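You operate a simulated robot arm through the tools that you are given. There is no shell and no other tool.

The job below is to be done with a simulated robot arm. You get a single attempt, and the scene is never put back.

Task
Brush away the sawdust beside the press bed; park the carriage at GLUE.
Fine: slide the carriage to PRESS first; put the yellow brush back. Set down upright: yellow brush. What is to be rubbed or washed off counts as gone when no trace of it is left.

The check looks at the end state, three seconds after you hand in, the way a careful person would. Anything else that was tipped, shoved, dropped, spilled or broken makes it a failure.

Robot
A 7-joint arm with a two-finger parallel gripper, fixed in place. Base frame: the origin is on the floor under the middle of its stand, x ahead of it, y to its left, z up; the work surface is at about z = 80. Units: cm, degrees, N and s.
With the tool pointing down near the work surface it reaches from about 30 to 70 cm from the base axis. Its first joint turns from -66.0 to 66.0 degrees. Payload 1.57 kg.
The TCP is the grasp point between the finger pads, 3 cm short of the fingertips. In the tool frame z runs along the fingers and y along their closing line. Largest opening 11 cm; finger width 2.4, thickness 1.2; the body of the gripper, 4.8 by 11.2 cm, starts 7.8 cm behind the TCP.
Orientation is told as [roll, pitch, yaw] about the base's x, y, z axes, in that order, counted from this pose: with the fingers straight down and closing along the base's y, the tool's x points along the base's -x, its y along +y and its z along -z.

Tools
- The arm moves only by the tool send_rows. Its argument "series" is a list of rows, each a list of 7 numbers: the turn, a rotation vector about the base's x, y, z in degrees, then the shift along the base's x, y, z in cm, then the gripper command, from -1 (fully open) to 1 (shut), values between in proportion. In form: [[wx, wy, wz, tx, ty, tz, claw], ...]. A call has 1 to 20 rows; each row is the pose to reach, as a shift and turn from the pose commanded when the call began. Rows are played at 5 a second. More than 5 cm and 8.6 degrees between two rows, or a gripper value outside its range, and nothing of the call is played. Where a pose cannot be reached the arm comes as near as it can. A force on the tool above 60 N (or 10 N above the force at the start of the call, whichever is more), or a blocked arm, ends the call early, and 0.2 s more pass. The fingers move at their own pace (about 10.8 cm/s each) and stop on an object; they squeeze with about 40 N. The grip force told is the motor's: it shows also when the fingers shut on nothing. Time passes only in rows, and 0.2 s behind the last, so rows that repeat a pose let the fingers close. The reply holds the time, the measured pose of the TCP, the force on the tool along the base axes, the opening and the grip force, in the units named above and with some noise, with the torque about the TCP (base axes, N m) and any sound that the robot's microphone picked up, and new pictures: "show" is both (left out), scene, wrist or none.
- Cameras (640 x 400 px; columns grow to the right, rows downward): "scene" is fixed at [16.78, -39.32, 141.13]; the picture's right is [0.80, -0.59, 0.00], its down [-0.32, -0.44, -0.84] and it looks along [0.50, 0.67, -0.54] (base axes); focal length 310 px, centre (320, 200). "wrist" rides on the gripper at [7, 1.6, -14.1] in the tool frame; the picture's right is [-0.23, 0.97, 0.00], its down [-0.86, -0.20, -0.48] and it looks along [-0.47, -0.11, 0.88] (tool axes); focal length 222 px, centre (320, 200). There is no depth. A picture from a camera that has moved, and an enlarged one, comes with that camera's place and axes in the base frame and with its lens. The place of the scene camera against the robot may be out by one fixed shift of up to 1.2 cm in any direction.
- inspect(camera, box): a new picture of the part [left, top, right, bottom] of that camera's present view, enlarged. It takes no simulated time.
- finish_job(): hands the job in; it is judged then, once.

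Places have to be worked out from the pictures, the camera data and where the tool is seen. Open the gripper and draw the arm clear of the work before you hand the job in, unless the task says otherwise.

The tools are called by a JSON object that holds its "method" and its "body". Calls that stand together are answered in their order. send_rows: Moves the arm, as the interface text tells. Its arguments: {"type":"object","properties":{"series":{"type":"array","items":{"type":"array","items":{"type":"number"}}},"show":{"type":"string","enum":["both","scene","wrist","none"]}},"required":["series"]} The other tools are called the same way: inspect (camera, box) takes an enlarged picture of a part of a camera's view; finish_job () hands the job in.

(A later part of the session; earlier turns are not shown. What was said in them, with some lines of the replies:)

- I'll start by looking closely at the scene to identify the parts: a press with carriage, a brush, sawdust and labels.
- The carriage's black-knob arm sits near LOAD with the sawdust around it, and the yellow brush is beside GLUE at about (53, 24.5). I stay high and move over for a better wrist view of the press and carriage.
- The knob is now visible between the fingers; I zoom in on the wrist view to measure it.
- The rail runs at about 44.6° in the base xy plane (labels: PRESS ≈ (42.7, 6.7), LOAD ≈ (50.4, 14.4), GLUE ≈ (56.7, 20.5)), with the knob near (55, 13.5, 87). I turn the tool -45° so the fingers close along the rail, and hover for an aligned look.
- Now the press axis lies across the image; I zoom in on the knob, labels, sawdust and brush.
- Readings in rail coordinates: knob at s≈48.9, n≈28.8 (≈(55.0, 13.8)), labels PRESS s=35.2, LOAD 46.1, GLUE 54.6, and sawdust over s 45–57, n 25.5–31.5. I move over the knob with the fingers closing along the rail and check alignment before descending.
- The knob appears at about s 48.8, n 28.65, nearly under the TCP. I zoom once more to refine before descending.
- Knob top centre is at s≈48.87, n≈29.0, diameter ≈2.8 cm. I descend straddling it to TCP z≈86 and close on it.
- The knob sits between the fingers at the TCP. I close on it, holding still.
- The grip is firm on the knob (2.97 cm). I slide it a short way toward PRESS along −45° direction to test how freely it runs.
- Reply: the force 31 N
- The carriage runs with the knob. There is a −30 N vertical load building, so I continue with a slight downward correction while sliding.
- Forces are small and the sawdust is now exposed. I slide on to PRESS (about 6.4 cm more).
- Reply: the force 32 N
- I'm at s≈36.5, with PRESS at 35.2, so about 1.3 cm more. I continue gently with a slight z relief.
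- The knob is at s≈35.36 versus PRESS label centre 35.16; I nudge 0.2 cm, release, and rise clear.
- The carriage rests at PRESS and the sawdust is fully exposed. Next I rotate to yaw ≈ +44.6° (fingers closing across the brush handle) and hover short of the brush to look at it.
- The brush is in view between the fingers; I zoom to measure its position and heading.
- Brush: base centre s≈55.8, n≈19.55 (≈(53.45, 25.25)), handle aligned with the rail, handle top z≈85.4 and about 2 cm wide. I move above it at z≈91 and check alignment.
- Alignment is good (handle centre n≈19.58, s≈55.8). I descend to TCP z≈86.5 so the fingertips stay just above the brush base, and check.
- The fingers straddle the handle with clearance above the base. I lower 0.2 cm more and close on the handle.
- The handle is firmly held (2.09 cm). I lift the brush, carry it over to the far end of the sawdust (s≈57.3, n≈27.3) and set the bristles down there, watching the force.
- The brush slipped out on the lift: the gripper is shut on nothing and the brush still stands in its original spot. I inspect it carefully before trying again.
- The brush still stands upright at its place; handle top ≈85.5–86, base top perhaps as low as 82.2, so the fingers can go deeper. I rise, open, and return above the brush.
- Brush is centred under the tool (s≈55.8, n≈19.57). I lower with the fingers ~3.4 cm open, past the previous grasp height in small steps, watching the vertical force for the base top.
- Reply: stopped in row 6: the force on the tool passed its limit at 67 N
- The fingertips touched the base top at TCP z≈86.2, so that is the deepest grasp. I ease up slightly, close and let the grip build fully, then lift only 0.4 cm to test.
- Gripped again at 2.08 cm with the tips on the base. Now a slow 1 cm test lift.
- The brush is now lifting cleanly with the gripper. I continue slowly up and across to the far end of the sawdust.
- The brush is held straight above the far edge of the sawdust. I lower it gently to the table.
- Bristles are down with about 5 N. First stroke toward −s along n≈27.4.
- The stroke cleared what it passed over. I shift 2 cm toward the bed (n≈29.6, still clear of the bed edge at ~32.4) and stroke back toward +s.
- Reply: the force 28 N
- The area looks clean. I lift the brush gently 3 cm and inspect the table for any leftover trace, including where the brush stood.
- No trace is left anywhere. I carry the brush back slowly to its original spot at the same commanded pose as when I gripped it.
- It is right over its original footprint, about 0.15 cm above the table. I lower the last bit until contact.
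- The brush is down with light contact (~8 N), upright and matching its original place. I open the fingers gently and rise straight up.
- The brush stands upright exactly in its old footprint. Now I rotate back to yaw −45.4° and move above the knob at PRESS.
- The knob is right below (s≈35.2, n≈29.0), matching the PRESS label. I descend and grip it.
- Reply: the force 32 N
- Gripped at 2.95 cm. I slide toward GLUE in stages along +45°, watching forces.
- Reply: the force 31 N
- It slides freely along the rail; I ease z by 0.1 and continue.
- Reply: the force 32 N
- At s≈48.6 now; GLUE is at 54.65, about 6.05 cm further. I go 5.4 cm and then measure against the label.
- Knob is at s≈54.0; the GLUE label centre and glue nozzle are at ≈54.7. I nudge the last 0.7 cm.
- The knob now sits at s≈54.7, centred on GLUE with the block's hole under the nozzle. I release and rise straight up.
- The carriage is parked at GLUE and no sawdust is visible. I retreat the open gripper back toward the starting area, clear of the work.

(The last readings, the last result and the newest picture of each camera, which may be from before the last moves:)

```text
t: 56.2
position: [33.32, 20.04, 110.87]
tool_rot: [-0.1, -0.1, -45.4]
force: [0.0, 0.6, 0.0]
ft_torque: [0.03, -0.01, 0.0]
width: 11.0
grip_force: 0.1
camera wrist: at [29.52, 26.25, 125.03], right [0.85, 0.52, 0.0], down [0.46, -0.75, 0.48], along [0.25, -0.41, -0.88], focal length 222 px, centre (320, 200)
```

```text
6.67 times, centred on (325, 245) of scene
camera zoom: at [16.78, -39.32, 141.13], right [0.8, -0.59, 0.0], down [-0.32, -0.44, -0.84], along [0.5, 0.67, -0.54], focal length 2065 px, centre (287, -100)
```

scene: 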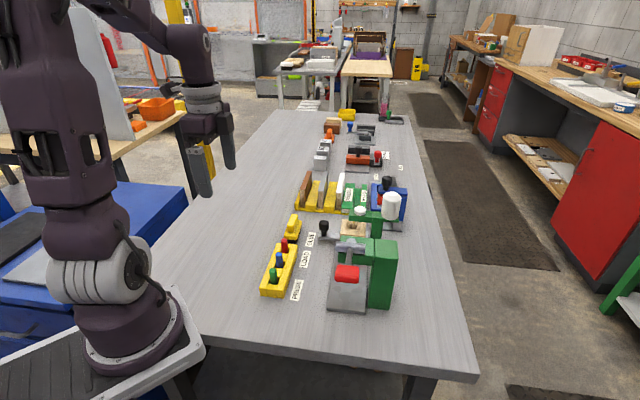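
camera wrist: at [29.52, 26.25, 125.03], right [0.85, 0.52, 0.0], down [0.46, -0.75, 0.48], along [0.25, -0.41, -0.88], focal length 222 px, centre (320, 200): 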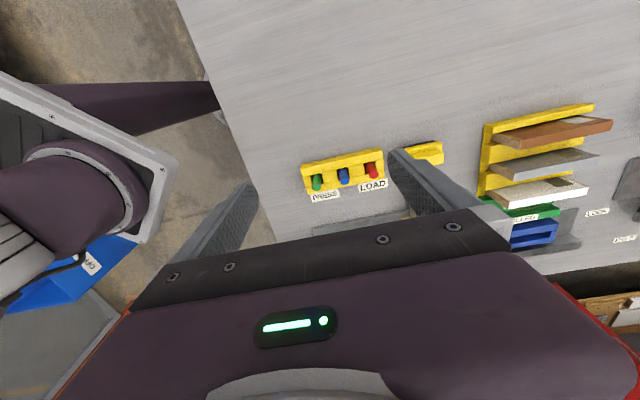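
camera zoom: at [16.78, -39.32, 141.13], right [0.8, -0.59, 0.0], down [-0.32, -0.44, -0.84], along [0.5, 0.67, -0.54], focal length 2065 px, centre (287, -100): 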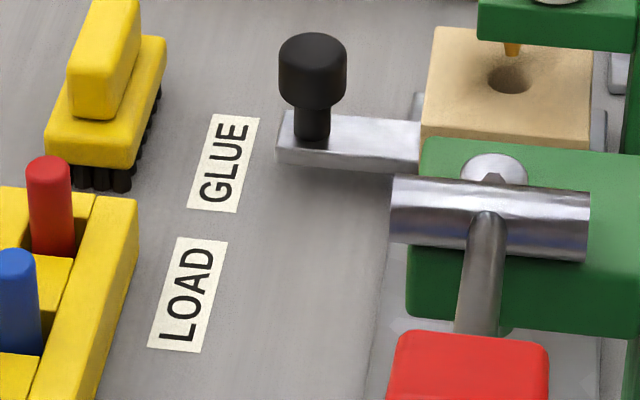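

The final view shows the sawdust gone, the yellow brush upright in its place, the carriage at GLUE with its hole under the nozzle, and the arm clear with the gripper open. I hand in the job.

{"method": "finish_job", "body": {}}

```text
The job is handed in.
```

The job is done and handed in.

- **Carriage:** I slid it to PRESS first, which exposed the sawdust. It is now parked at GLUE, centred on the label with the block's hole under the glue nozzle.
- **Sawdust:** two strokes with the yellow brush cleared it. I zoomed in with both cameras afterwards and saw no trace left.
- **Brush:** it stands upright where it was at the start. On the first try it slipped out of the grip as I lifted, but it stayed upright in its place. While re-gripping, I pressed down on it harder than intended (a 67 N peak), and the camera showed no damage or shift.

Nothing else on the bench was touched. The arm is drawn back with the gripper open.
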